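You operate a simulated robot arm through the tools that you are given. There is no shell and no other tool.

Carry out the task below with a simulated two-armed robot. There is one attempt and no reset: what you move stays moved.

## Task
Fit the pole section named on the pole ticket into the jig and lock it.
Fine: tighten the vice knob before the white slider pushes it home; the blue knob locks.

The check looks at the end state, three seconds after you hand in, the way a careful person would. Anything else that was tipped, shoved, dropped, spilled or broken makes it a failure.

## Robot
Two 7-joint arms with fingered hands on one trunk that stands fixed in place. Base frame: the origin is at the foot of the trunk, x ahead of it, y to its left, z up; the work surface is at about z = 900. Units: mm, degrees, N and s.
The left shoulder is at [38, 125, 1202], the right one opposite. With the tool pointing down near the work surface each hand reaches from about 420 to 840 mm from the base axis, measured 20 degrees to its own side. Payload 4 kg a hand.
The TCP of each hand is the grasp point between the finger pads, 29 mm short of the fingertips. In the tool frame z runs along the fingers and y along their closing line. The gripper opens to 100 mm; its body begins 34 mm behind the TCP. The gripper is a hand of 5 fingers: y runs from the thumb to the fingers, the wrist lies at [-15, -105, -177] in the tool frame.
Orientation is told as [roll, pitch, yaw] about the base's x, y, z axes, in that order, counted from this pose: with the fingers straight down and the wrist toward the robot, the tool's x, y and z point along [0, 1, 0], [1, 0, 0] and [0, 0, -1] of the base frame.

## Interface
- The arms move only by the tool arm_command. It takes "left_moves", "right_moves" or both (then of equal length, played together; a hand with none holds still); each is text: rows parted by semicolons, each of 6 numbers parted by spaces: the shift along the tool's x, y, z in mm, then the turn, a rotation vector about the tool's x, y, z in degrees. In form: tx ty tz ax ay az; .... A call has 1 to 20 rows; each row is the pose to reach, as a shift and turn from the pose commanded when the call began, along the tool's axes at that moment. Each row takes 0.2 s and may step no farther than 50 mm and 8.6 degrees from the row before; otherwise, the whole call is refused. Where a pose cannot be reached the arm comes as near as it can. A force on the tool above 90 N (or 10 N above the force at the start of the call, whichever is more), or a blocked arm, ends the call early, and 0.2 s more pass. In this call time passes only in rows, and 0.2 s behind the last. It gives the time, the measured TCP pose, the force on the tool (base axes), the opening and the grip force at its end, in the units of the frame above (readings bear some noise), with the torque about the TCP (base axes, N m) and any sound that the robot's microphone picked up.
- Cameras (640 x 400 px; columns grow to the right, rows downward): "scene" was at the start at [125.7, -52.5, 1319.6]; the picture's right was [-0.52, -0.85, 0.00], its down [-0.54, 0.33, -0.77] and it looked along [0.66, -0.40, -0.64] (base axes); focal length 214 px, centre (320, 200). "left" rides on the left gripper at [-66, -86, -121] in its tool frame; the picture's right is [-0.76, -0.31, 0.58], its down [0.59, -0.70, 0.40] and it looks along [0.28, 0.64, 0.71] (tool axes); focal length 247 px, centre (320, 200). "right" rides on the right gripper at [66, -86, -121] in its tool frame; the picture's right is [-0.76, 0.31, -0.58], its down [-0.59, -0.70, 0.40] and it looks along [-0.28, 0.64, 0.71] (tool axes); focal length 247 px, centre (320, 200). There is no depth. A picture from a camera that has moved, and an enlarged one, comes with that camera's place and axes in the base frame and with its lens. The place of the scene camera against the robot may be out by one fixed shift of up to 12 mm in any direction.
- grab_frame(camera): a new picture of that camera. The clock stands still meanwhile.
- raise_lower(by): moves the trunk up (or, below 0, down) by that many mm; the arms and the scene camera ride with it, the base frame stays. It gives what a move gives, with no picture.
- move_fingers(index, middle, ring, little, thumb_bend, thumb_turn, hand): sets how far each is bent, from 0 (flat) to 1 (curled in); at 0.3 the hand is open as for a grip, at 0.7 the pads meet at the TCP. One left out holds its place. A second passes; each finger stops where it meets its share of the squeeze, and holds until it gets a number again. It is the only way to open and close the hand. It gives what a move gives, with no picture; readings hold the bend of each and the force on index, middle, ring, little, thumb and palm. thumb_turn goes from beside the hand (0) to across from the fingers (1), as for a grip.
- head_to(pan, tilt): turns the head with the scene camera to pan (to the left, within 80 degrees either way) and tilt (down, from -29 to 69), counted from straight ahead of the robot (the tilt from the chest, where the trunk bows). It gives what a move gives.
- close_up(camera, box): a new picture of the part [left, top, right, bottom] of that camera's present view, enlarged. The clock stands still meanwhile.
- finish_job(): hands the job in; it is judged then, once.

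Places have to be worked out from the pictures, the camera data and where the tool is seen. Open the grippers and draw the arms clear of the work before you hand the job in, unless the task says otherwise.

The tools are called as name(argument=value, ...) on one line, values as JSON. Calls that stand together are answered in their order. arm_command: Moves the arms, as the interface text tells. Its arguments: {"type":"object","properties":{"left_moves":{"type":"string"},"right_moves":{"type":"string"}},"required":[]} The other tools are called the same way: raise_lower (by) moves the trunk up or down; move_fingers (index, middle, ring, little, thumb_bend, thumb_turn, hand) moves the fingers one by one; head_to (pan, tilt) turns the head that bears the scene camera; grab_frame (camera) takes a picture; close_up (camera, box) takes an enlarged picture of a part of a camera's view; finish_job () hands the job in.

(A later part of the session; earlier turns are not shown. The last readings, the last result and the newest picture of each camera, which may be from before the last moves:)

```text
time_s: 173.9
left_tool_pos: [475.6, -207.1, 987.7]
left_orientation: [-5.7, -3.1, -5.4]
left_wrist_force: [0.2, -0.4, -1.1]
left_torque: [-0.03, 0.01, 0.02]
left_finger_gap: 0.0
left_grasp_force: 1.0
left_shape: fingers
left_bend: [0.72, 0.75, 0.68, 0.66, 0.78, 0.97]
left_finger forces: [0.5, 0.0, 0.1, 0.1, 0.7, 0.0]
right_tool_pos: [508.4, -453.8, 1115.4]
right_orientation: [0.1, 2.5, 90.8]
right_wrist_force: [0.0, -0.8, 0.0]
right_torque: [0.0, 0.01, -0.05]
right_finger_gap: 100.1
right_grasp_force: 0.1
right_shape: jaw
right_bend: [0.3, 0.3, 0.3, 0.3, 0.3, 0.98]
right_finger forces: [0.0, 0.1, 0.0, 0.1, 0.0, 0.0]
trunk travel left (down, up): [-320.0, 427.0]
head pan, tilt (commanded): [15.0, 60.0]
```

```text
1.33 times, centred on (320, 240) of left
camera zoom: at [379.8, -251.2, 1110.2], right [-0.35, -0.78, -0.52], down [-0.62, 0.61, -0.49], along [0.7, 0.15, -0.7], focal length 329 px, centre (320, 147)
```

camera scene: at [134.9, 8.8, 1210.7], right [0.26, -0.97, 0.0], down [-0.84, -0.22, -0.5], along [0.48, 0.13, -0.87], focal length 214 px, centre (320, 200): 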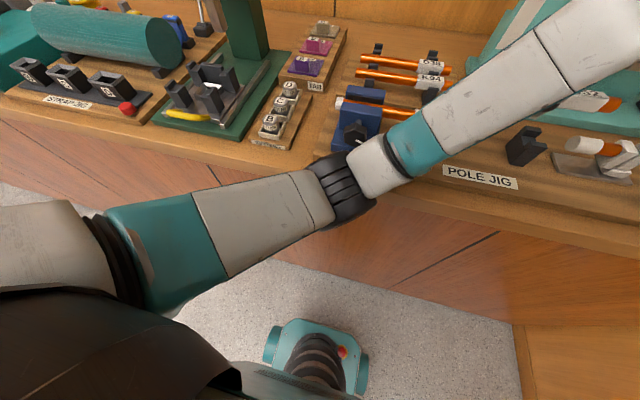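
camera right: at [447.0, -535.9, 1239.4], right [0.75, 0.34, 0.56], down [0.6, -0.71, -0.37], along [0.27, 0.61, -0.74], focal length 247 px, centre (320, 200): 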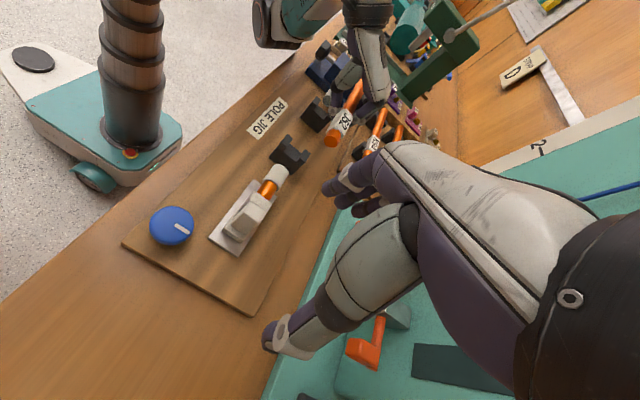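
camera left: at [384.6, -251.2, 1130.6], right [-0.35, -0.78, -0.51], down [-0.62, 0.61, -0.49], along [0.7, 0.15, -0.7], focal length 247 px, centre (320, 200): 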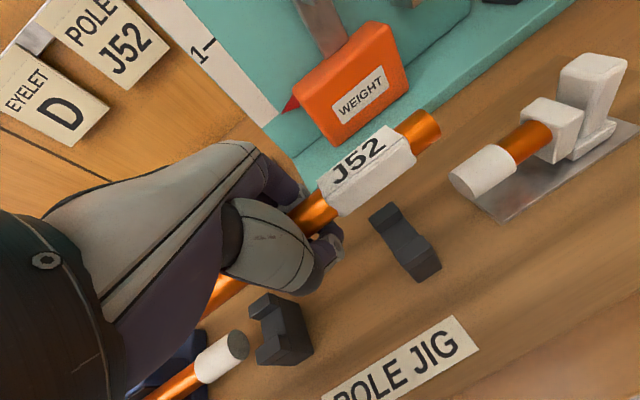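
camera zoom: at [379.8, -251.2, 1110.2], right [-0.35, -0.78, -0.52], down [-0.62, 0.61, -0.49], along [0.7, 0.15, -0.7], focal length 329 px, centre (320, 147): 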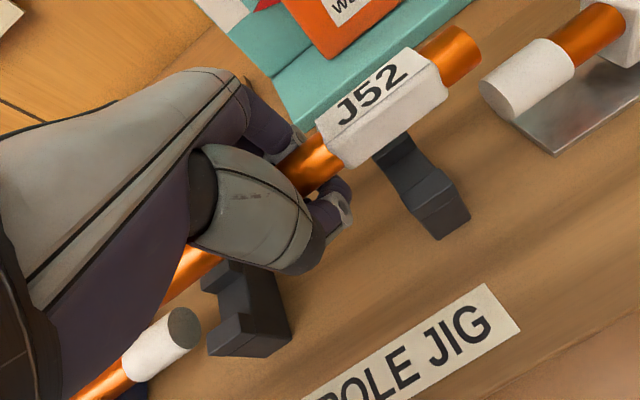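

Nicely lined up over cradle 2. I'll zoom in further to measure the yaw precisely before lowering.

close_up(camera="right", box=[290, 70, 360, 160])

close_up(camera="left", box=[180, 250, 330, 390])

```text
4.44 times, centred on (325, 115) of right
camera zoom: at [447.0, -535.9, 1239.4], right [0.75, 0.34, 0.56], down [0.6, -0.71, -0.37], along [0.27, 0.61, -0.74], focal length 1098 px, centre (298, 578)
```

zoom: 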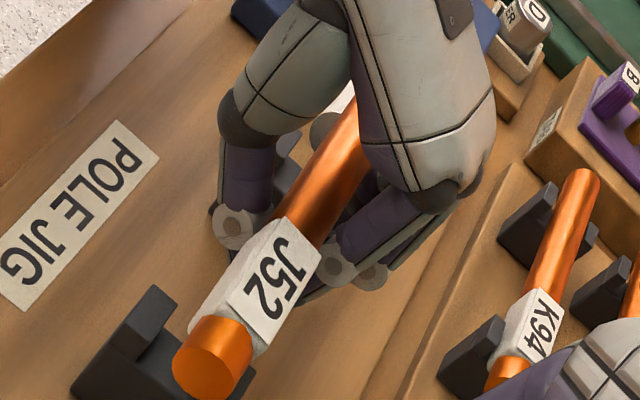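

```text
2.86 times, centred on (255, 320) of left
camera zoom: at [379.8, -251.2, 1110.2], right [-0.35, -0.78, -0.52], down [-0.62, 0.61, -0.49], along [0.7, 0.15, -0.7], focal length 706 px, centre (506, -143)
```

zoom: 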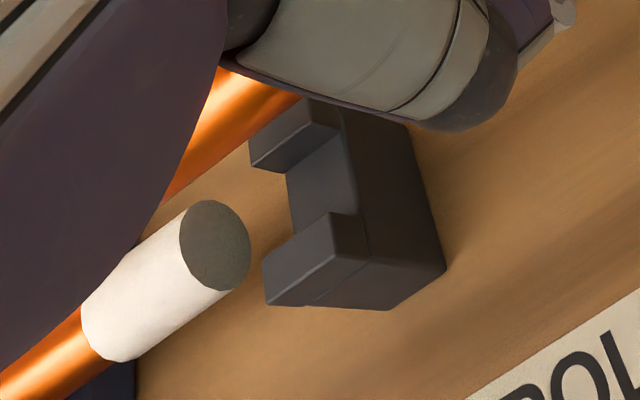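

Yaw is within 1°, and the pole is centred on the jig line to about 1 mm. I'll lower another 28 mm to hover just above the cradle ridges and check.

arm_command(left_moves="1 -0.5 10 0 0 0; 2 -1 20 0 0 0; 2.7 -1.5 28 0 0 0")

close_up(camera="right", box=[250, 90, 370, 210])

close_up(camera="left", box=[180, 90, 480, 390])

```text
time_s: 174.7
left_tool_pos: [474.6, -207.9, 958.1]
left_orientation: [-5.7, -3.1, -5.2]
left_wrist_force: [0.7, 0.6, -0.6]
left_torque: [0.01, 0.04, 0.01]
left_finger_gap: 0.1
left_grasp_force: 0.3
left_shape: fingers
left_bend: [0.72, 0.75, 0.68, 0.66, 0.78, 0.97]
left_finger forces: [0.4, 0.0, 0.1, 0.2, 0.7, 0.0]
right_tool_pos: [509.7, -452.6, 1113.7]
right_orientation: [0.1, 2.5, 90.7]
right_wrist_force: [0.2, -0.4, 0.1]
right_torque: [-0.03, -0.03, 0.01]
right_finger_gap: 100.1
right_grasp_force: 0.1
right_shape: jaw
right_bend: [0.3, 0.3, 0.3, 0.3, 0.3, 0.98]
right_finger forces: [0.0, 0.0, 0.0, 0.0, 0.0, 0.0]
trunk travel left (down, up): [-320.0, 427.0]
head pan, tilt (commanded): [15.0, 60.0]
```

```text
3.33 times, centred on (310, 150) of right
camera zoom: at [447.0, -535.9, 1239.4], right [0.75, 0.34, 0.56], down [0.6, -0.71, -0.37], along [0.27, 0.61, -0.74], focal length 823 px, centre (353, 367)
```

zoom: 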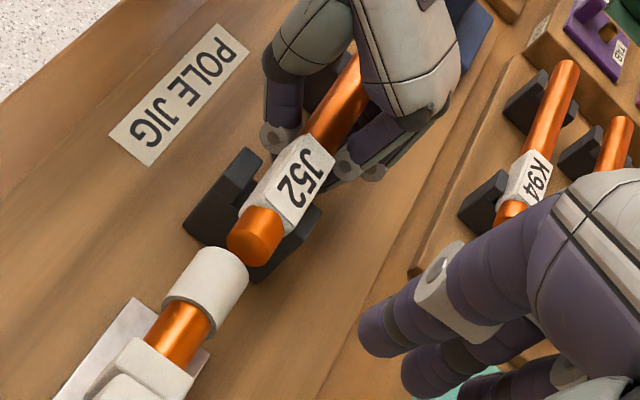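

```text
1.33 times, centred on (330, 240) of left
camera zoom: at [379.4, -251.2, 1081.8], right [-0.35, -0.78, -0.52], down [-0.62, 0.61, -0.49], along [0.7, 0.15, -0.7], focal length 329 px, centre (307, 147)
```

zoom: 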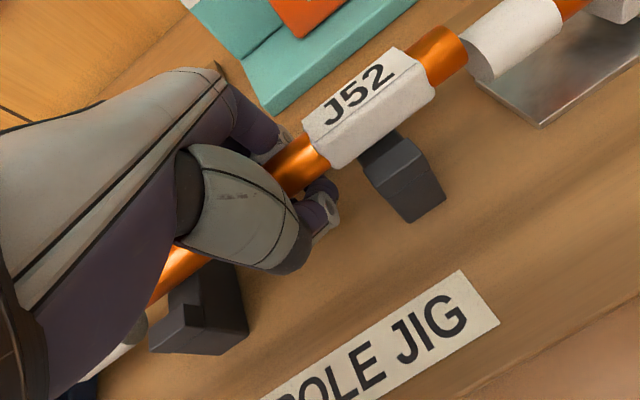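

The pole hovers about 20 mm above its seat, centred on the channel. I'll shift 3 mm to the right for end clearance and lower the last 20 mm slowly, stopping on contact.

arm_command(left_moves="-0.9 -0.1 4 0 0 0; -1.5 -0.2 8 0 0 0; -1.2 -0.3 12 0 0 0; -0.9 -0.3 16 0 0 0")

close_up(camera="right", box=[250, 90, 370, 210])

close_up(camera="left", box=[180, 90, 480, 390])

```text
time_s: 175.7
left_tool_pos: [476.9, -209.8, 944.4]
left_orientation: [-5.8, -3.4, -5.3]
left_wrist_force: [1.6, 0.4, 13.8]
left_torque: [0.39, -0.29, -0.01]
left_finger_gap: 0.1
left_grasp_force: 7.2
left_shape: fingers
left_bend: [0.72, 0.75, 0.68, 0.66, 0.78, 0.97]
left_finger forces: [0.3, 0.0, 13.8, 0.1, 0.7, 0.1]
right_tool_pos: [509.4, -453.4, 1115.0]
right_orientation: [0.1, 2.5, 90.9]
right_wrist_force: [0.3, -1.2, -0.6]
right_torque: [0.06, -0.02, 0.01]
right_finger_gap: 99.8
right_grasp_force: 0.0
right_shape: jaw
right_bend: [0.3, 0.3, 0.3, 0.3, 0.3, 0.98]
right_finger forces: [0.1, 0.0, 0.0, 0.0, 0.0, 0.0]
trunk travel left (down, up): [-320.0, 427.0]
head pan, tilt (commanded): [15.0, 60.0]
```

```text
3.33 times, centred on (310, 150) of right
camera zoom: at [446.2, -535.5, 1240.3], right [0.75, 0.34, 0.56], down [0.6, -0.71, -0.37], along [0.28, 0.61, -0.74], focal length 823 px, centre (353, 367)
```

zoom: 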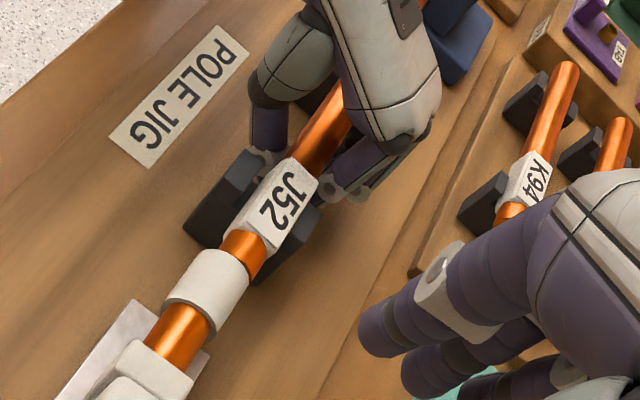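

```text
1.33 times, centred on (330, 240) of left
camera zoom: at [380.2, -253.8, 1067.5], right [-0.35, -0.78, -0.51], down [-0.62, 0.61, -0.5], along [0.7, 0.15, -0.7], focal length 329 px, centre (307, 147)
```

zoom: 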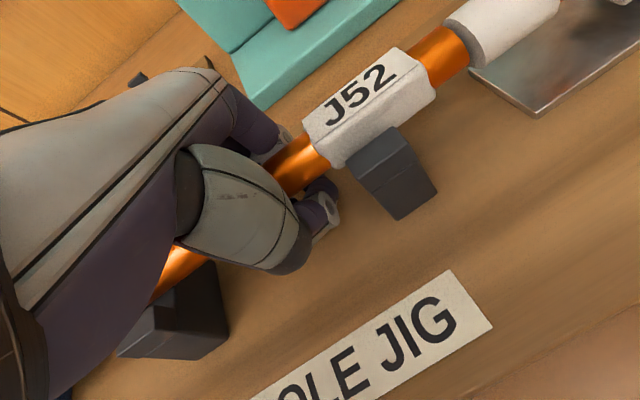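

The ring fingertip touched the board (13.8 N) and the pole axis is at about z≈964, its seat height. Before releasing, I'll zoom in on both cradles to make sure the pole lies within the channels.

close_up(camera="left", box=[220, 250, 320, 370])

close_up(camera="right", box=[290, 120, 350, 180])

close_up(camera="left", box=[310, 80, 460, 220])

```text
3.33 times, centred on (270, 310) of left
camera zoom: at [380.2, -253.8, 1067.5], right [-0.35, -0.78, -0.51], down [-0.62, 0.61, -0.5], along [0.7, 0.15, -0.7], focal length 823 px, centre (487, -167)
```

zoom: 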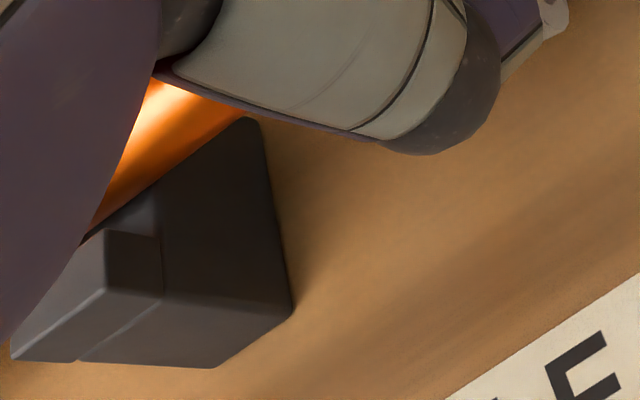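

```text
6.67 times, centred on (320, 150) of right
camera zoom: at [446.2, -535.5, 1240.3], right [0.75, 0.34, 0.56], down [0.6, -0.71, -0.37], along [0.28, 0.61, -0.74], focal length 1646 px, centre (320, 533)
```

zoom: 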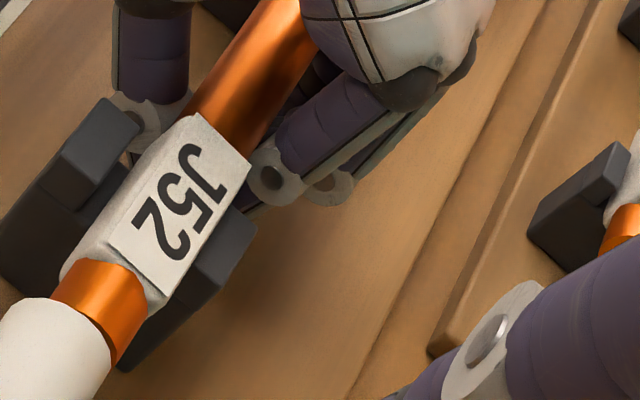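

```text
2.86 times, centred on (385, 150) of left
camera zoom: at [380.2, -253.8, 1067.5], right [-0.35, -0.78, -0.51], down [-0.62, 0.61, -0.5], along [0.7, 0.15, -0.7], focal length 706 px, centre (134, 343)
```

zoom: 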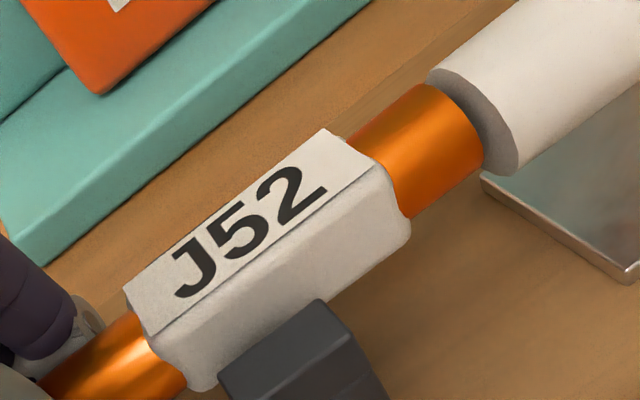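

The label section lies between the ridges of cradle 2 and the pole passes over cradle 1's channel, with a few mm to the slider ferrule. I'll raise 3 mm to take the ring finger off the board, then open the fingers in small stages so the pole settles.

arm_command(left_moves="0.3 0.2 -3 0 0 0")

move_fingers(hand="left", index=0.67, middle=0.68, ring=0.62, little=0.62, thumb_bend=0.7)

close_up(camera="right", box=[270, 90, 370, 190])

close_up(camera="left", box=[200, 80, 460, 360])

```text
time_s: 176.1
left_tool_pos: [476.7, -210.0, 945.9]
left_orientation: [-5.7, -3.0, -5.4]
left_wrist_force: [0.2, -1.4, 5.5]
left_torque: [0.09, -0.14, -0.03]
left_finger_gap: 0.1
left_grasp_force: 3.2
left_shape: fingers
left_bend: [0.72, 0.75, 0.68, 0.66, 0.78, 0.97]
left_finger forces: [0.3, 0.1, 6.2, 0.0, 0.7, 0.1]
right_tool_pos: [510.3, -453.9, 1114.1]
right_orientation: [0.0, 2.6, 90.8]
right_wrist_force: [0.9, 0.7, 0.1]
right_torque: [0.01, 0.02, -0.03]
right_finger_gap: 100.0
right_grasp_force: 0.1
right_shape: jaw
right_bend: [0.3, 0.3, 0.3, 0.3, 0.3, 0.98]
right_finger forces: [0.1, 0.1, 0.0, 0.0, 0.1, 0.0]
trunk travel left (down, up): [-320.0, 427.0]
head pan, tilt (commanded): [15.0, 60.0]
```

```text
time_s: 177.1
left_tool_pos: [476.5, -209.7, 946.7]
left_orientation: [-5.7, -3.1, -5.3]
left_wrist_force: [-3.7, 0.0, 10.1]
left_torque: [0.14, 0.02, 0.06]
left_finger_gap: 3.2
left_grasp_force: 5.4
left_shape: fingers
left_bend: [0.67, 0.71, 0.65, 0.62, 0.71, 0.97]
left_finger forces: [0.0, 3.1, 4.1, 0.1, 3.3, 0.0]
right_tool_pos: [509.3, -453.1, 1115.1]
right_orientation: [0.1, 2.5, 90.7]
right_wrist_force: [-0.3, -0.1, 0.3]
right_torque: [0.01, -0.03, -0.01]
right_finger_gap: 100.0
right_grasp_force: 0.0
right_shape: jaw
right_bend: [0.3, 0.3, 0.3, 0.3, 0.3, 0.98]
right_finger forces: [0.0, 0.0, 0.0, 0.0, 0.1, 0.1]
trunk travel left (down, up): [-320.0, 427.0]
head pan, tilt (commanded): [15.0, 60.0]
```

```text
4.00 times, centred on (320, 140) of right
camera zoom: at [445.9, -535.6, 1240.0], right [0.75, 0.34, 0.56], down [0.6, -0.71, -0.37], along [0.28, 0.61, -0.74], focal length 988 px, centre (320, 440)
```

zoom: 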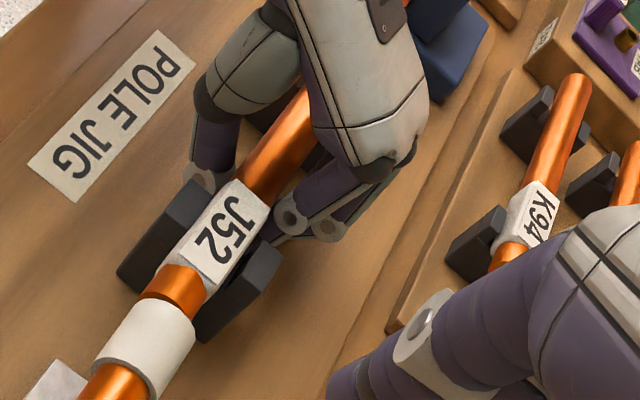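

```text
1.43 times, centred on (330, 220) of left
camera zoom: at [380.3, -253.0, 1069.1], right [-0.35, -0.78, -0.52], down [-0.62, 0.61, -0.49], along [0.7, 0.15, -0.7], focal length 353 px, centre (306, 171)
```

zoom: 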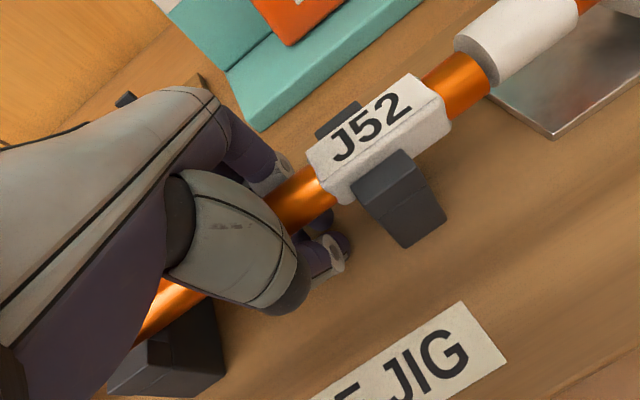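

The pole has dropped into the cradles. I'll open the fingers further so they clear the pole on both sides.

move_fingers(hand="left", index=0.56, middle=0.56, ring=0.54, little=0.54, thumb_bend=0.58)

close_up(camera="right", box=[270, 90, 370, 190])

close_up(camera="left", box=[200, 80, 460, 360])

```text
time_s: 178.1
left_tool_pos: [475.2, -207.8, 947.7]
left_orientation: [-5.8, -3.3, -5.3]
left_wrist_force: [0.7, 0.2, 25.8]
left_torque: [0.09, -0.14, 0.03]
left_finger_gap: 22.9
left_grasp_force: 13.1
left_shape: fingers
left_bend: [0.56, 0.59, 0.54, 0.54, 0.64, 0.98]
left_finger forces: [0.1, 12.4, 0.1, 0.0, 13.5, 0.0]
right_tool_pos: [508.2, -452.9, 1114.8]
right_orientation: [0.0, 2.5, 90.8]
right_wrist_force: [-0.5, -0.4, -0.3]
right_torque: [0.05, 0.0, 0.01]
right_finger_gap: 99.8
right_grasp_force: 0.1
right_shape: jaw
right_bend: [0.3, 0.3, 0.3, 0.3, 0.3, 0.98]
right_finger forces: [0.1, 0.0, 0.0, 0.1, 0.0, 0.0]
trunk travel left (down, up): [-320.0, 427.0]
head pan, tilt (commanded): [15.0, 60.0]
```

```text
4.00 times, centred on (320, 140) of right
camera zoom: at [445.2, -535.2, 1240.6], right [0.75, 0.34, 0.56], down [0.6, -0.71, -0.37], along [0.28, 0.61, -0.74], focal length 988 px, centre (320, 440)
```

zoom: 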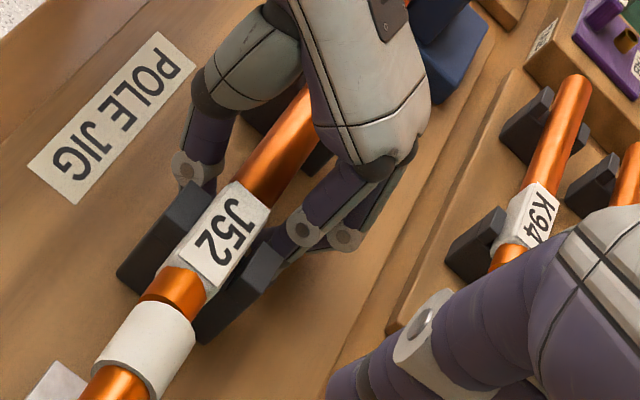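

```text
1.43 times, centred on (330, 220) of left
camera zoom: at [379.6, -252.6, 1070.4], right [-0.35, -0.78, -0.51], down [-0.62, 0.61, -0.5], along [0.7, 0.15, -0.7], focal length 353 px, centre (306, 171)
```

zoom: 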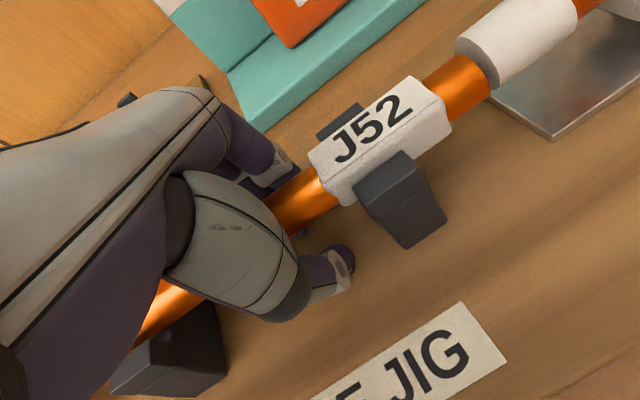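

The pole is seated and did not move as the fingers opened; only the fingertips press on the board. I'll raise a few mm, open wider, and then rise clear.

arm_command(left_moves="0.4 0.2 -4 0 0 0; 0.7 0.4 -7 0 0 0")

move_fingers(hand="left", index=0.44, middle=0.44, ring=0.44, little=0.44, thumb_bend=0.44)

close_up(camera="left", box=[200, 80, 460, 360])

close_up(camera="right", box=[270, 90, 370, 190])

```text
time_s: 178.7
left_tool_pos: [476.0, -207.6, 949.7]
left_orientation: [-5.5, -2.8, -5.4]
left_wrist_force: [0.7, -0.9, 2.6]
left_torque: [-0.03, 0.06, 0.02]
left_finger_gap: 31.0
left_grasp_force: 1.0
left_shape: fingers
left_bend: [0.56, 0.56, 0.54, 0.54, 0.59, 0.97]
left_finger forces: [0.0, 0.0, 0.0, 0.1, 2.3, 0.0]
right_tool_pos: [509.7, -454.2, 1113.4]
right_orientation: [0.2, 2.6, 90.8]
right_wrist_force: [0.4, 0.3, 0.7]
right_torque: [0.0, 0.0, -0.01]
right_finger_gap: 99.8
right_grasp_force: 0.0
right_shape: jaw
right_bend: [0.3, 0.3, 0.3, 0.3, 0.3, 0.98]
right_finger forces: [0.0, 0.0, 0.0, 0.0, 0.1, 0.0]
trunk travel left (down, up): [-320.0, 427.0]
head pan, tilt (commanded): [15.0, 60.0]
```

```text
time_s: 179.7
left_tool_pos: [476.2, -207.9, 952.7]
left_orientation: [-5.8, -3.1, -5.3]
left_wrist_force: [-0.4, 0.1, -0.1]
left_torque: [0.02, 0.01, 0.0]
left_finger_gap: 64.5
left_grasp_force: 0.1
left_shape: fingers
left_bend: [0.44, 0.44, 0.44, 0.44, 0.44, 0.98]
left_finger forces: [0.0, 0.0, 0.0, 0.0, 0.0, 0.1]
right_tool_pos: [509.9, -454.0, 1114.4]
right_orientation: [0.0, 2.5, 90.8]
right_wrist_force: [0.2, 0.3, 0.8]
right_torque: [0.04, 0.0, -0.01]
right_finger_gap: 100.0
right_grasp_force: 0.1
right_shape: jaw
right_bend: [0.3, 0.3, 0.3, 0.3, 0.3, 0.98]
right_finger forces: [0.0, 0.0, 0.1, 0.0, 0.1, 0.0]
trunk travel left (down, up): [-320.0, 427.0]
head pan, tilt (commanded): [15.0, 60.0]
```

```text
1.43 times, centred on (330, 220) of left
camera zoom: at [380.4, -251.8, 1075.7], right [-0.35, -0.78, -0.52], down [-0.62, 0.61, -0.49], along [0.7, 0.15, -0.7], focal length 353 px, centre (306, 171)
```

zoom: 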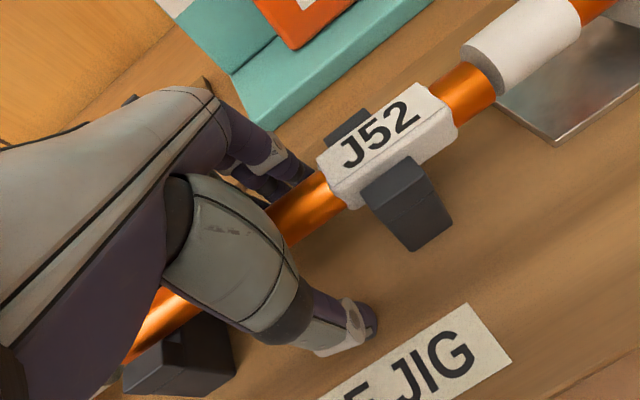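

```text
4.00 times, centred on (320, 140) of right
camera zoom: at [446.9, -535.9, 1239.4], right [0.75, 0.34, 0.56], down [0.6, -0.71, -0.37], along [0.27, 0.61, -0.74], focal length 988 px, centre (320, 440)
```

zoom: 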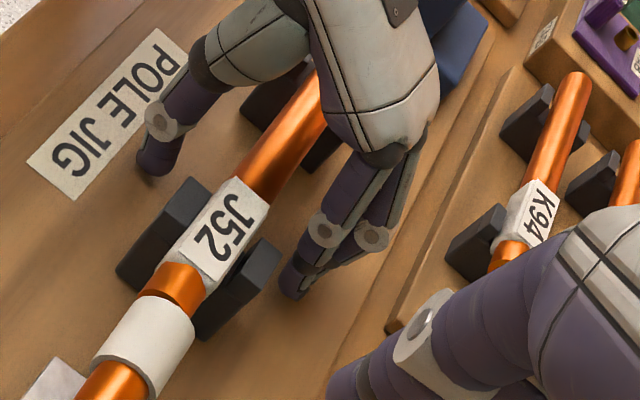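

J52 rests in both cradles with the open hand clear on both sides. I'll raise the left hand straight up and then retract it to the left.

arm_command(left_moves="-2 1 -20 0 0 0; -4 2 -40 0 0 0; -6 3 -65 0 0 0; -9 4 -95 0 0 0; -12 5 -125 0 0 0")

grab_frame(camera="left")

close_up(camera="right", box=[230, 60, 370, 240])

```text
time_s: 180.9
left_tool_pos: [476.8, -205.1, 1078.8]
left_orientation: [-5.8, -3.1, -5.1]
left_wrist_force: [-0.6, 0.8, -0.2]
left_torque: [-0.03, -0.02, 0.05]
left_finger_gap: 64.7
left_grasp_force: 0.1
left_shape: fingers
left_bend: [0.44, 0.44, 0.44, 0.44, 0.44, 0.98]
left_finger forces: [0.0, 0.1, 0.1, 0.0, 0.0, 0.1]
left hand out of reach, approached as far as the arm can: row 3, 4
right_tool_pos: [510.5, -449.4, 1116.0]
right_orientation: [0.0, 2.6, 91.0]
right_wrist_force: [-0.2, 1.3, 0.0]
right_torque: [-0.06, -0.01, -0.03]
right_finger_gap: 99.9
right_grasp_force: 0.1
right_shape: jaw
right_bend: [0.3, 0.3, 0.3, 0.3, 0.3, 0.98]
right_finger forces: [0.0, 0.0, 0.0, 0.1, 0.1, 0.1]
trunk travel left (down, up): [-320.0, 427.0]
head pan, tilt (commanded): [15.0, 60.0]
```

```text
taken
camera left: at [381.4, -248.5, 1201.3], right [-0.35, -0.78, -0.51], down [-0.63, 0.6, -0.49], along [0.7, 0.15, -0.7], focal length 247 px, centre (320, 200)
```

left: 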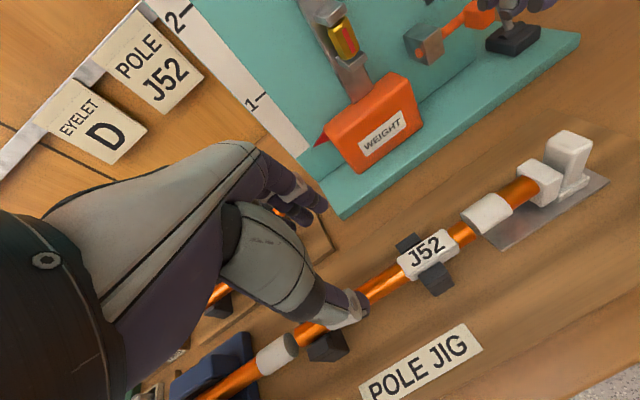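

```text
2.22 times, centred on (300, 150) of right
camera zoom: at [447.5, -531.6, 1241.9], right [0.75, 0.35, 0.56], down [0.6, -0.71, -0.37], along [0.27, 0.61, -0.74], focal length 549 px, centre (364, 311)
```

zoom: 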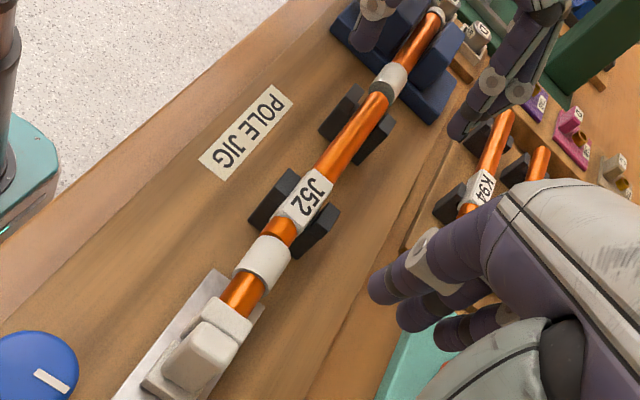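

J52 lies in line between the two ferrules. I'll raise the trunk back by 80 mm and retract the left hand up and to the left, clear of the jig.

raise_lower(by=80)

arm_command(left_moves="0 0 -20 0 0 0; 40 0 -30 0 0 0; 80 0 -40 0 0 0; 120 0 -45 0 0 0; 160 0 -50 0 0 0; 200 0 -50 0 0 0; 240 0 -50 0 0 0; 280 0 -50 0 0 0")

head_to(pan=-25, tilt=45)

grab_frame(camera="scene")

grab_frame(camera="right")

```text
time_s: 182.1
left_tool_pos: [475.3, -207.3, 1158.3]
left_orientation: [-5.7, -3.0, -5.3]
left_wrist_force: [0.4, -0.3, 0.2]
left_torque: [0.03, -0.02, -0.01]
left_finger_gap: 64.6
left_grasp_force: 0.0
left_shape: fingers
left_bend: [0.44, 0.44, 0.44, 0.44, 0.44, 0.98]
left_finger forces: [0.0, 0.0, 0.0, 0.0, 0.0, 0.0]
right_tool_pos: [509.4, -454.8, 1193.8]
right_orientation: [0.0, 2.6, 90.8]
right_wrist_force: [0.5, 0.4, -0.2]
right_torque: [0.0, 0.02, 0.0]
right_finger_gap: 100.1
right_grasp_force: 0.0
right_shape: jaw
right_bend: [0.3, 0.3, 0.3, 0.3, 0.3, 0.98]
right_finger forces: [0.0, 0.0, 0.0, 0.0, 0.1, 0.1]
trunk travel left (down, up): [-400.0, 347.0]
head pan, tilt (commanded): [15.0, 60.0]
```

```text
time_s: 183.9
left_tool_pos: [499.1, 77.1, 1181.4]
left_orientation: [-5.8, -3.1, -5.3]
left_wrist_force: [-0.5, -0.8, 0.0]
left_torque: [-0.06, -0.03, 0.0]
left_finger_gap: 64.9
left_grasp_force: 0.1
left_shape: fingers
left_bend: [0.44, 0.44, 0.44, 0.44, 0.44, 0.98]
left_finger forces: [0.0, 0.1, 0.0, 0.0, 0.0, 0.0]
right_tool_pos: [509.2, -453.3, 1195.5]
right_orientation: [0.0, 2.6, 90.8]
right_wrist_force: [-0.4, -0.9, 0.8]
right_torque: [-0.02, 0.03, 0.02]
right_finger_gap: 99.9
right_grasp_force: 0.0
right_shape: jaw
right_bend: [0.3, 0.3, 0.3, 0.3, 0.3, 0.98]
right_finger forces: [0.1, 0.0, 0.0, 0.0, 0.1, 0.0]
trunk travel left (down, up): [-400.0, 347.0]
head pan, tilt (commanded): [15.0, 60.0]
```

```text
time_s: 184.9
left_tool_pos: [499.2, 74.6, 1182.4]
left_orientation: [-5.6, -3.0, -5.3]
left_wrist_force: [0.6, -0.5, -0.4]
left_torque: [-0.01, 0.03, -0.01]
left_finger_gap: 64.7
left_grasp_force: 0.1
left_shape: fingers
left_bend: [0.44, 0.44, 0.44, 0.44, 0.44, 0.98]
left_finger forces: [0.1, 0.0, 0.0, 0.0, 0.0, 0.1]
right_tool_pos: [509.1, -454.7, 1194.0]
right_orientation: [0.1, 2.5, 90.9]
right_wrist_force: [-0.9, 0.3, 0.3]
right_torque: [0.0, 0.02, 0.0]
right_finger_gap: 100.0
right_grasp_force: 0.0
right_shape: jaw
right_bend: [0.3, 0.3, 0.3, 0.3, 0.3, 0.98]
right_finger forces: [0.0, 0.1, 0.1, 0.1, 0.0, 0.0]
trunk travel left (down, up): [-400.0, 347.0]
head pan, tilt (commanded): [-25.0, 45.0]
```

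```text
taken
camera scene: at [126.9, -42.5, 1311.6], right [-0.42, -0.91, 0.0], down [-0.64, 0.3, -0.71], along [0.64, -0.3, -0.71], focal length 214 px, centre (320, 200)
```

scene: 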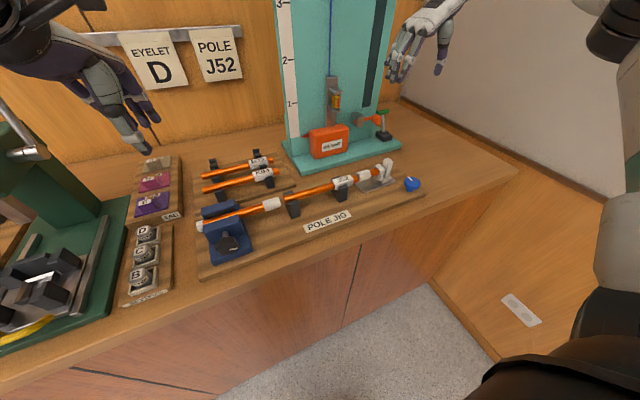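

```text
taken
camera right: at [446.9, -535.9, 1319.5], right [0.75, 0.34, 0.56], down [0.6, -0.71, -0.37], along [0.27, 0.61, -0.74], focal length 247 px, centre (320, 200)
```

right: 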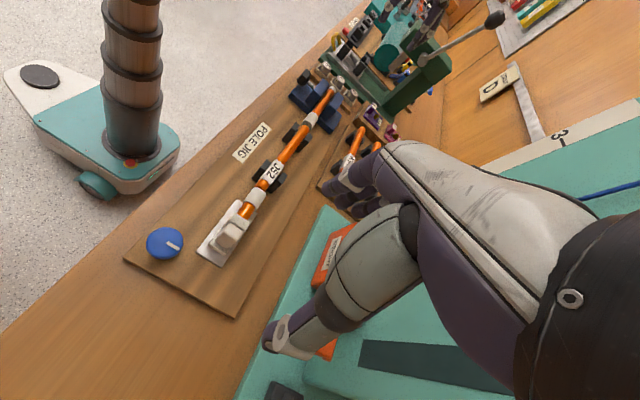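

Clear view of the assembled line. I'll zoom in on the jig, the slider and the lock knob from both cameras.

close_up(camera="scene", box=[190, 150, 440, 280])

close_up(camera="scene", box=[320, 145, 430, 215])

close_up(camera="right", box=[140, 80, 350, 280])

close_up(camera="right", box=[180, 190, 280, 280])

```text
2.56 times, centred on (315, 215) of scene
camera zoom: at [126.9, -42.5, 1311.6], right [-0.42, -0.91, 0.0], down [-0.64, 0.3, -0.71], along [0.64, -0.3, -0.71], focal length 549 px, centre (333, 162)
```

zoom: 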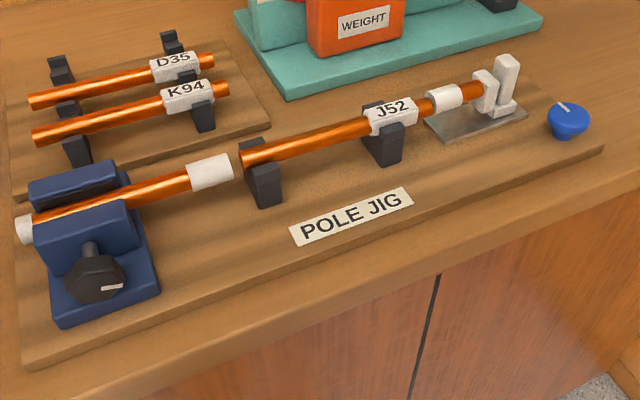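

```text
5.71 times, centred on (375, 180) of scene
camera zoom: at [126.9, -42.5, 1311.6], right [-0.42, -0.91, 0.0], down [-0.64, 0.3, -0.71], along [0.64, -0.3, -0.71], focal length 1226 px, centre (6, 314)
```

zoom: 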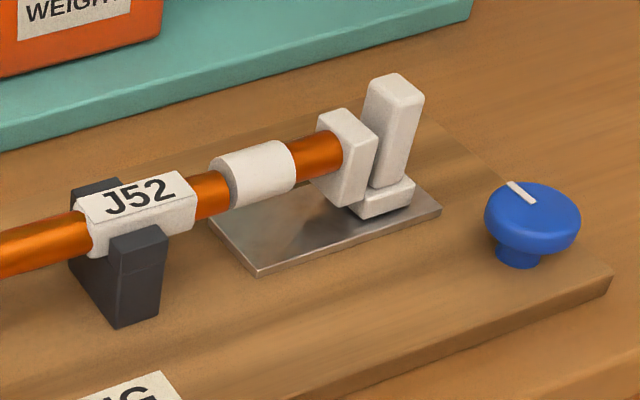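

```text
2.00 times, centred on (245, 180) of right
camera zoom: at [446.9, -535.9, 1319.5], right [0.75, 0.34, 0.56], down [0.6, -0.71, -0.37], along [0.27, 0.61, -0.74], focal length 494 px, centre (470, 240)
```

zoom: 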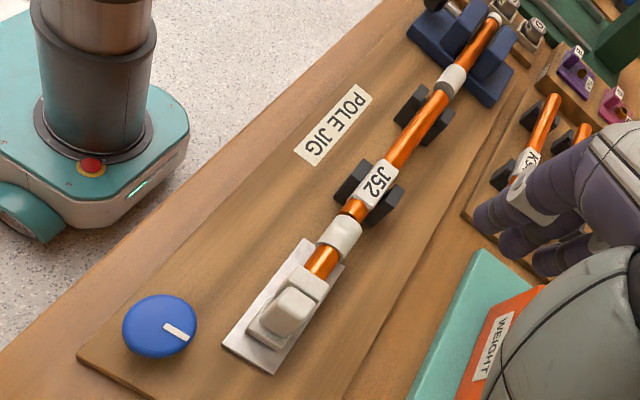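

```text
4.44 times, centred on (230, 235) of right
camera zoom: at [446.9, -535.9, 1319.5], right [0.75, 0.34, 0.56], down [0.6, -0.71, -0.37], along [0.27, 0.61, -0.74], focal length 1098 px, centre (720, 44)
```

zoom: 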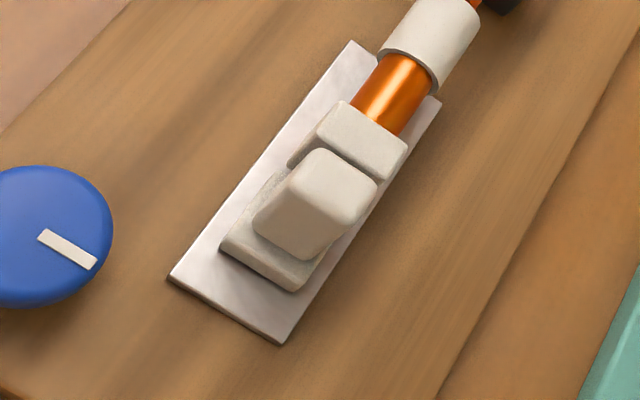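

J52 is seated with about 8 mm left to the vice ferrule, and the slider handle stands near [470, −405], top z≈989. I'll close the right hand into a firm clump (it already points down, turned to the left) and bring it behind the handle, right of it.

move_fingers(hand="right", index=0.7, middle=0.7, ring=0.7, little=0.7, thumb_bend=0.72)

arm_command(right_moves="7 -3 30 0 0 0; 14 -6 60 0 0 0; 21 -9 90 0 0 0; 28 -12 120 0 0 0; 35 -14 150 0 0 0; 42 -16 184 0 0 0")

grab_frame(camera="right")

close_up(camera="scene", box=[300, 80, 450, 220])

```text
time_s: 185.9
left_tool_pos: [499.0, 75.4, 1182.5]
left_orientation: [-5.7, -3.1, -5.4]
left_wrist_force: [-0.3, 0.1, 0.4]
left_torque: [0.02, 0.01, 0.0]
left_finger_gap: 64.9
left_grasp_force: 0.1
left_shape: fingers
left_bend: [0.44, 0.44, 0.44, 0.44, 0.44, 0.98]
left_finger forces: [0.1, 0.0, 0.0, 0.0, 0.0, 0.0]
right_tool_pos: [509.9, -454.6, 1194.0]
right_orientation: [0.2, 2.5, 90.9]
right_wrist_force: [-0.9, 0.0, 0.3]
right_torque: [-0.01, -0.02, 0.0]
right_finger_gap: 0.0
right_grasp_force: 0.1
right_shape: fingers
right_bend: [0.7, 0.7, 0.7, 0.7, 0.72, 0.98]
right_finger forces: [0.0, 0.0, 0.0, 0.1, 0.0, 0.0]
trunk travel left (down, up): [-400.0, 347.0]
head pan, tilt (commanded): [-25.0, 45.0]
```

```text
time_s: 187.3
left_tool_pos: [498.5, 75.0, 1182.6]
left_orientation: [-5.7, -3.0, -5.3]
left_wrist_force: [-1.0, 0.3, 0.4]
left_torque: [0.04, 0.01, -0.01]
left_finger_gap: 64.7
left_grasp_force: 0.0
left_shape: fingers
left_bend: [0.44, 0.44, 0.44, 0.44, 0.44, 0.98]
left_finger forces: [0.0, 0.0, 0.1, 0.1, 0.0, 0.1]
right_tool_pos: [467.7, -477.6, 1009.4]
right_orientation: [0.1, 2.4, 90.8]
right_wrist_force: [0.7, 0.8, -1.1]
right_torque: [0.01, 0.03, 0.01]
right_finger_gap: 0.0
right_grasp_force: 0.1
right_shape: fingers
right_bend: [0.7, 0.7, 0.7, 0.7, 0.72, 0.98]
right_finger forces: [0.0, 0.1, 0.0, 0.1, 0.0, 0.0]
trunk travel left (down, up): [-400.0, 347.0]
head pan, tilt (commanded): [-25.0, 45.0]
```

```text
taken
camera right: at [404.6, -559.6, 1134.7], right [0.75, 0.34, 0.56], down [0.6, -0.71, -0.37], along [0.28, 0.61, -0.74], focal length 247 px, centre (320, 200)
```

right: 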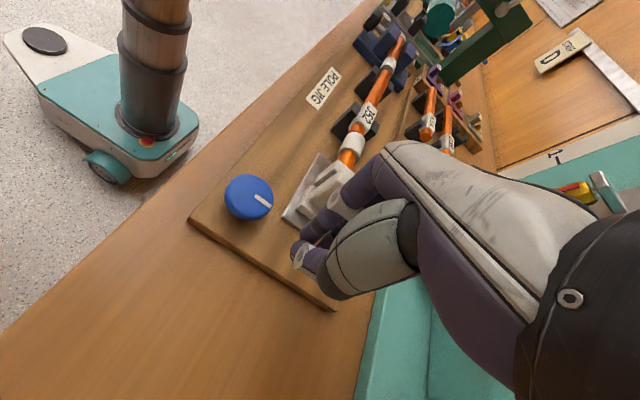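

```text
2.86 times, centred on (375, 150) of scene
camera zoom: at [126.9, -42.9, 1311.6], right [-0.42, -0.91, 0.0], down [-0.64, 0.3, -0.71], along [0.64, -0.3, -0.71], focal length 613 px, centre (163, 343)
```

zoom: 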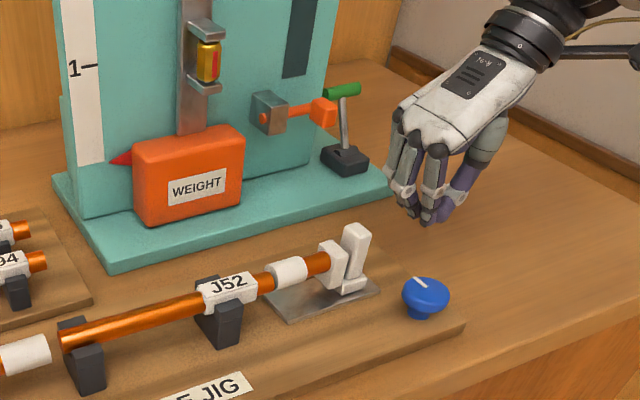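

The closed hand is right of the slider handle. I'll zoom in to locate the handle's right face relative to the fingers.

close_up(camera="right", box=[220, 110, 400, 280])

close_up(camera="scene", box=[360, 110, 430, 200])

```text
2.35 times, centred on (310, 195) of right
camera zoom: at [404.6, -559.6, 1134.7], right [0.75, 0.34, 0.56], down [0.6, -0.71, -0.37], along [0.28, 0.61, -0.74], focal length 581 px, centre (344, 212)
```

zoom: 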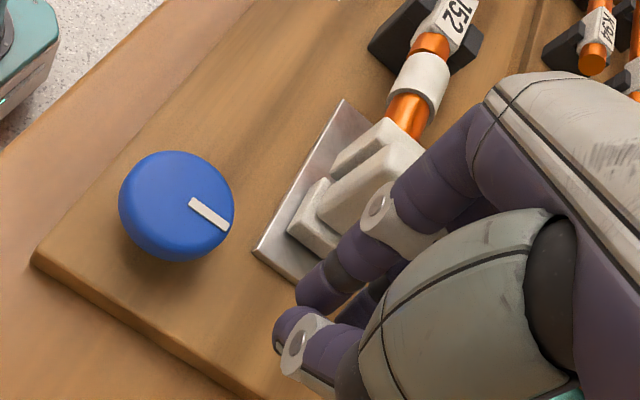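

```text
4.44 times, centred on (395, 155) of scene
camera zoom: at [126.9, -42.9, 1311.6], right [-0.42, -0.91, 0.0], down [-0.64, 0.3, -0.71], along [0.64, -0.3, -0.71], focal length 953 px, centre (-13, 400)
```

zoom: 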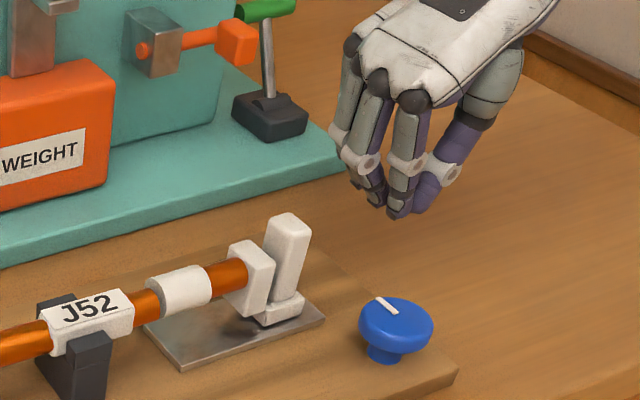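

The handle projects where expected, [470, −405]. I'll lower the closed hand to z≈968 and approach the handle's right face in small steps.

arm_command(right_moves="0 0 20 0 0 0; 0 0 41 0 0 0; 0 15 41 0 0 0; 0 30 41 0 0 0")

close_up(camera="scene", box=[350, 130, 430, 210])

close_up(camera="right", box=[220, 110, 400, 280])

```text
time_s: 188.3
left_tool_pos: [497.8, 74.1, 1182.2]
left_orientation: [-5.7, -3.0, -5.3]
left_wrist_force: [0.3, -0.5, 0.0]
left_torque: [-0.01, -0.01, 0.01]
left_finger_gap: 65.0
left_grasp_force: 0.0
left_shape: fingers
left_bend: [0.44, 0.44, 0.44, 0.44, 0.44, 0.98]
left_finger forces: [0.1, 0.0, 0.0, 0.0, 0.1, 0.1]
right_tool_pos: [468.0, -452.0, 967.4]
right_orientation: [0.0, 2.5, 90.8]
right_wrist_force: [0.1, 0.2, 0.7]
right_torque: [0.05, 0.02, 0.01]
right_finger_gap: 0.0
right_grasp_force: 0.4
right_shape: fingers
right_bend: [0.7, 0.7, 0.7, 0.7, 0.72, 0.98]
right_finger forces: [0.1, 0.7, 0.0, 0.0, 0.0, 0.1]
trunk travel left (down, up): [-400.0, 347.0]
head pan, tilt (commanded): [-25.0, 45.0]
```

```text
5.00 times, centred on (390, 170) of scene
camera zoom: at [126.7, -42.7, 1311.6], right [-0.42, -0.91, 0.0], down [-0.64, 0.3, -0.71], along [0.64, -0.3, -0.71], focal length 1072 px, centre (-30, 350)
```

zoom: 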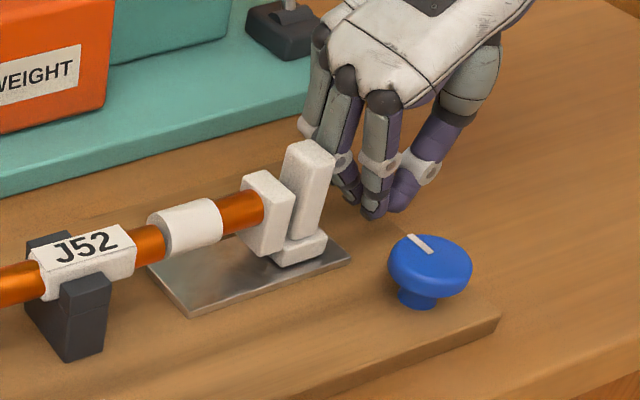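

```text
2.35 times, centred on (310, 195) of right
camera zoom: at [404.7, -532.8, 1093.8], right [0.75, 0.34, 0.56], down [0.6, -0.71, -0.37], along [0.27, 0.61, -0.74], focal length 581 px, centre (344, 212)
```

zoom: 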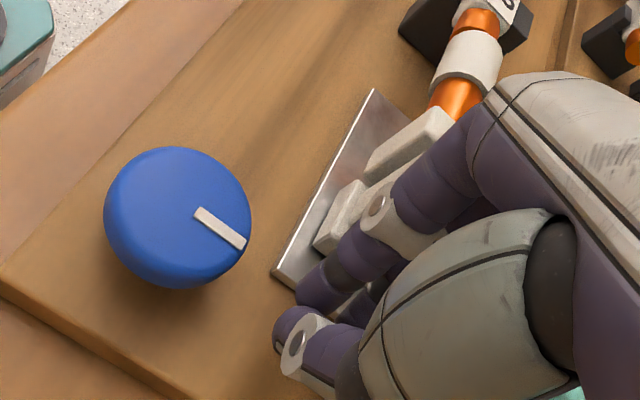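

The middle finger's knuckle just touches the handle (0.7 N). I'll push slowly to the left in small steps and watch the force and the slider.

arm_command(right_moves="0 3 0 0 0 0; 0 6 0 0 0 0; 0 9 0 0 0 0")

close_up(camera="scene", box=[250, 130, 430, 230])

```text
time_s: 189.1
left_tool_pos: [498.3, 75.7, 1182.9]
left_orientation: [-5.7, -2.9, -5.3]
left_wrist_force: [0.4, -0.6, 0.4]
left_torque: [-0.02, 0.01, 0.0]
left_finger_gap: 64.7
left_grasp_force: 0.2
left_shape: fingers
left_bend: [0.44, 0.44, 0.44, 0.44, 0.44, 0.98]
left_finger forces: [0.0, 0.0, 0.0, 0.0, 0.0, 0.1]
right_tool_pos: [467.8, -441.5, 968.3]
right_orientation: [0.0, 2.4, 90.8]
right_wrist_force: [-0.2, -1.4, 0.1]
right_torque: [0.05, 0.02, 0.02]
right_finger_gap: 0.1
right_grasp_force: 0.5
right_shape: fingers
right_bend: [0.7, 0.7, 0.7, 0.7, 0.72, 0.98]
right_finger forces: [0.1, 1.3, 0.0, 0.0, 0.0, 0.0]
trunk travel left (down, up): [-400.0, 347.0]
head pan, tilt (commanded): [-25.0, 45.0]
```

```text
3.56 times, centred on (340, 180) of scene
camera zoom: at [126.7, -42.7, 1311.6], right [-0.42, -0.91, 0.0], down [-0.64, 0.3, -0.71], along [0.64, -0.3, -0.71], focal length 763 px, centre (249, 271)
```

zoom: 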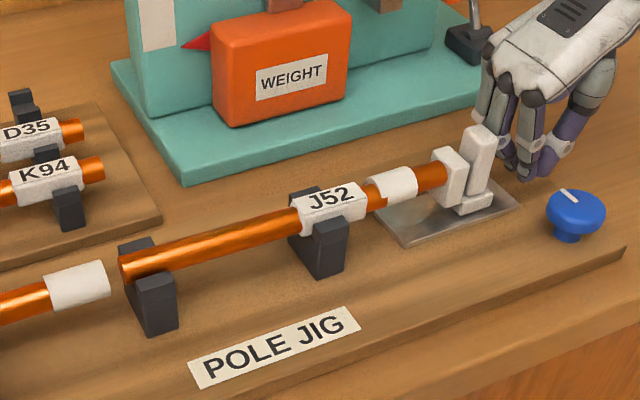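

The slider moves easily with about 1.5 N and its ferrule has reached J52. I'll keep pushing in small steps until it comes home.

arm_command(right_moves="0 2.5 0 0 0 0; 0 5 0 0 0 0; 0 7.5 0 0 0 0; 0 10 0 0 0 0")

close_up(camera="scene", box=[250, 130, 430, 230])

```text
time_s: 190.1
left_tool_pos: [498.4, 75.3, 1182.2]
left_orientation: [-5.7, -3.0, -5.3]
left_wrist_force: [-0.4, -0.2, 0.5]
left_torque: [0.01, 0.02, -0.03]
left_finger_gap: 64.9
left_grasp_force: 0.0
left_shape: fingers
left_bend: [0.44, 0.44, 0.44, 0.44, 0.44, 0.98]
left_finger forces: [0.1, 0.0, 0.0, 0.0, 0.0, 0.0]
right_tool_pos: [467.7, -430.6, 967.0]
right_orientation: [0.0, 2.5, 90.9]
right_wrist_force: [1.1, -1.4, 0.4]
right_torque: [0.03, -0.05, -0.03]
right_finger_gap: 0.1
right_grasp_force: 0.8
right_shape: fingers
right_bend: [0.7, 0.7, 0.7, 0.7, 0.72, 0.98]
right_finger forces: [0.1, 1.4, 0.1, 0.1, 0.0, 0.0]
trunk travel left (down, up): [-400.0, 347.0]
head pan, tilt (commanded): [-25.0, 45.0]
```

```text
3.56 times, centred on (340, 180) of scene
camera zoom: at [126.7, -42.7, 1311.6], right [-0.42, -0.91, 0.0], down [-0.64, 0.3, -0.71], along [0.64, -0.3, -0.71], focal length 763 px, centre (249, 271)
```

zoom: 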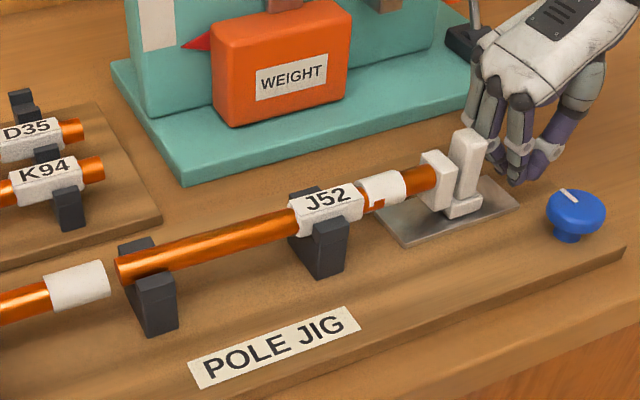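

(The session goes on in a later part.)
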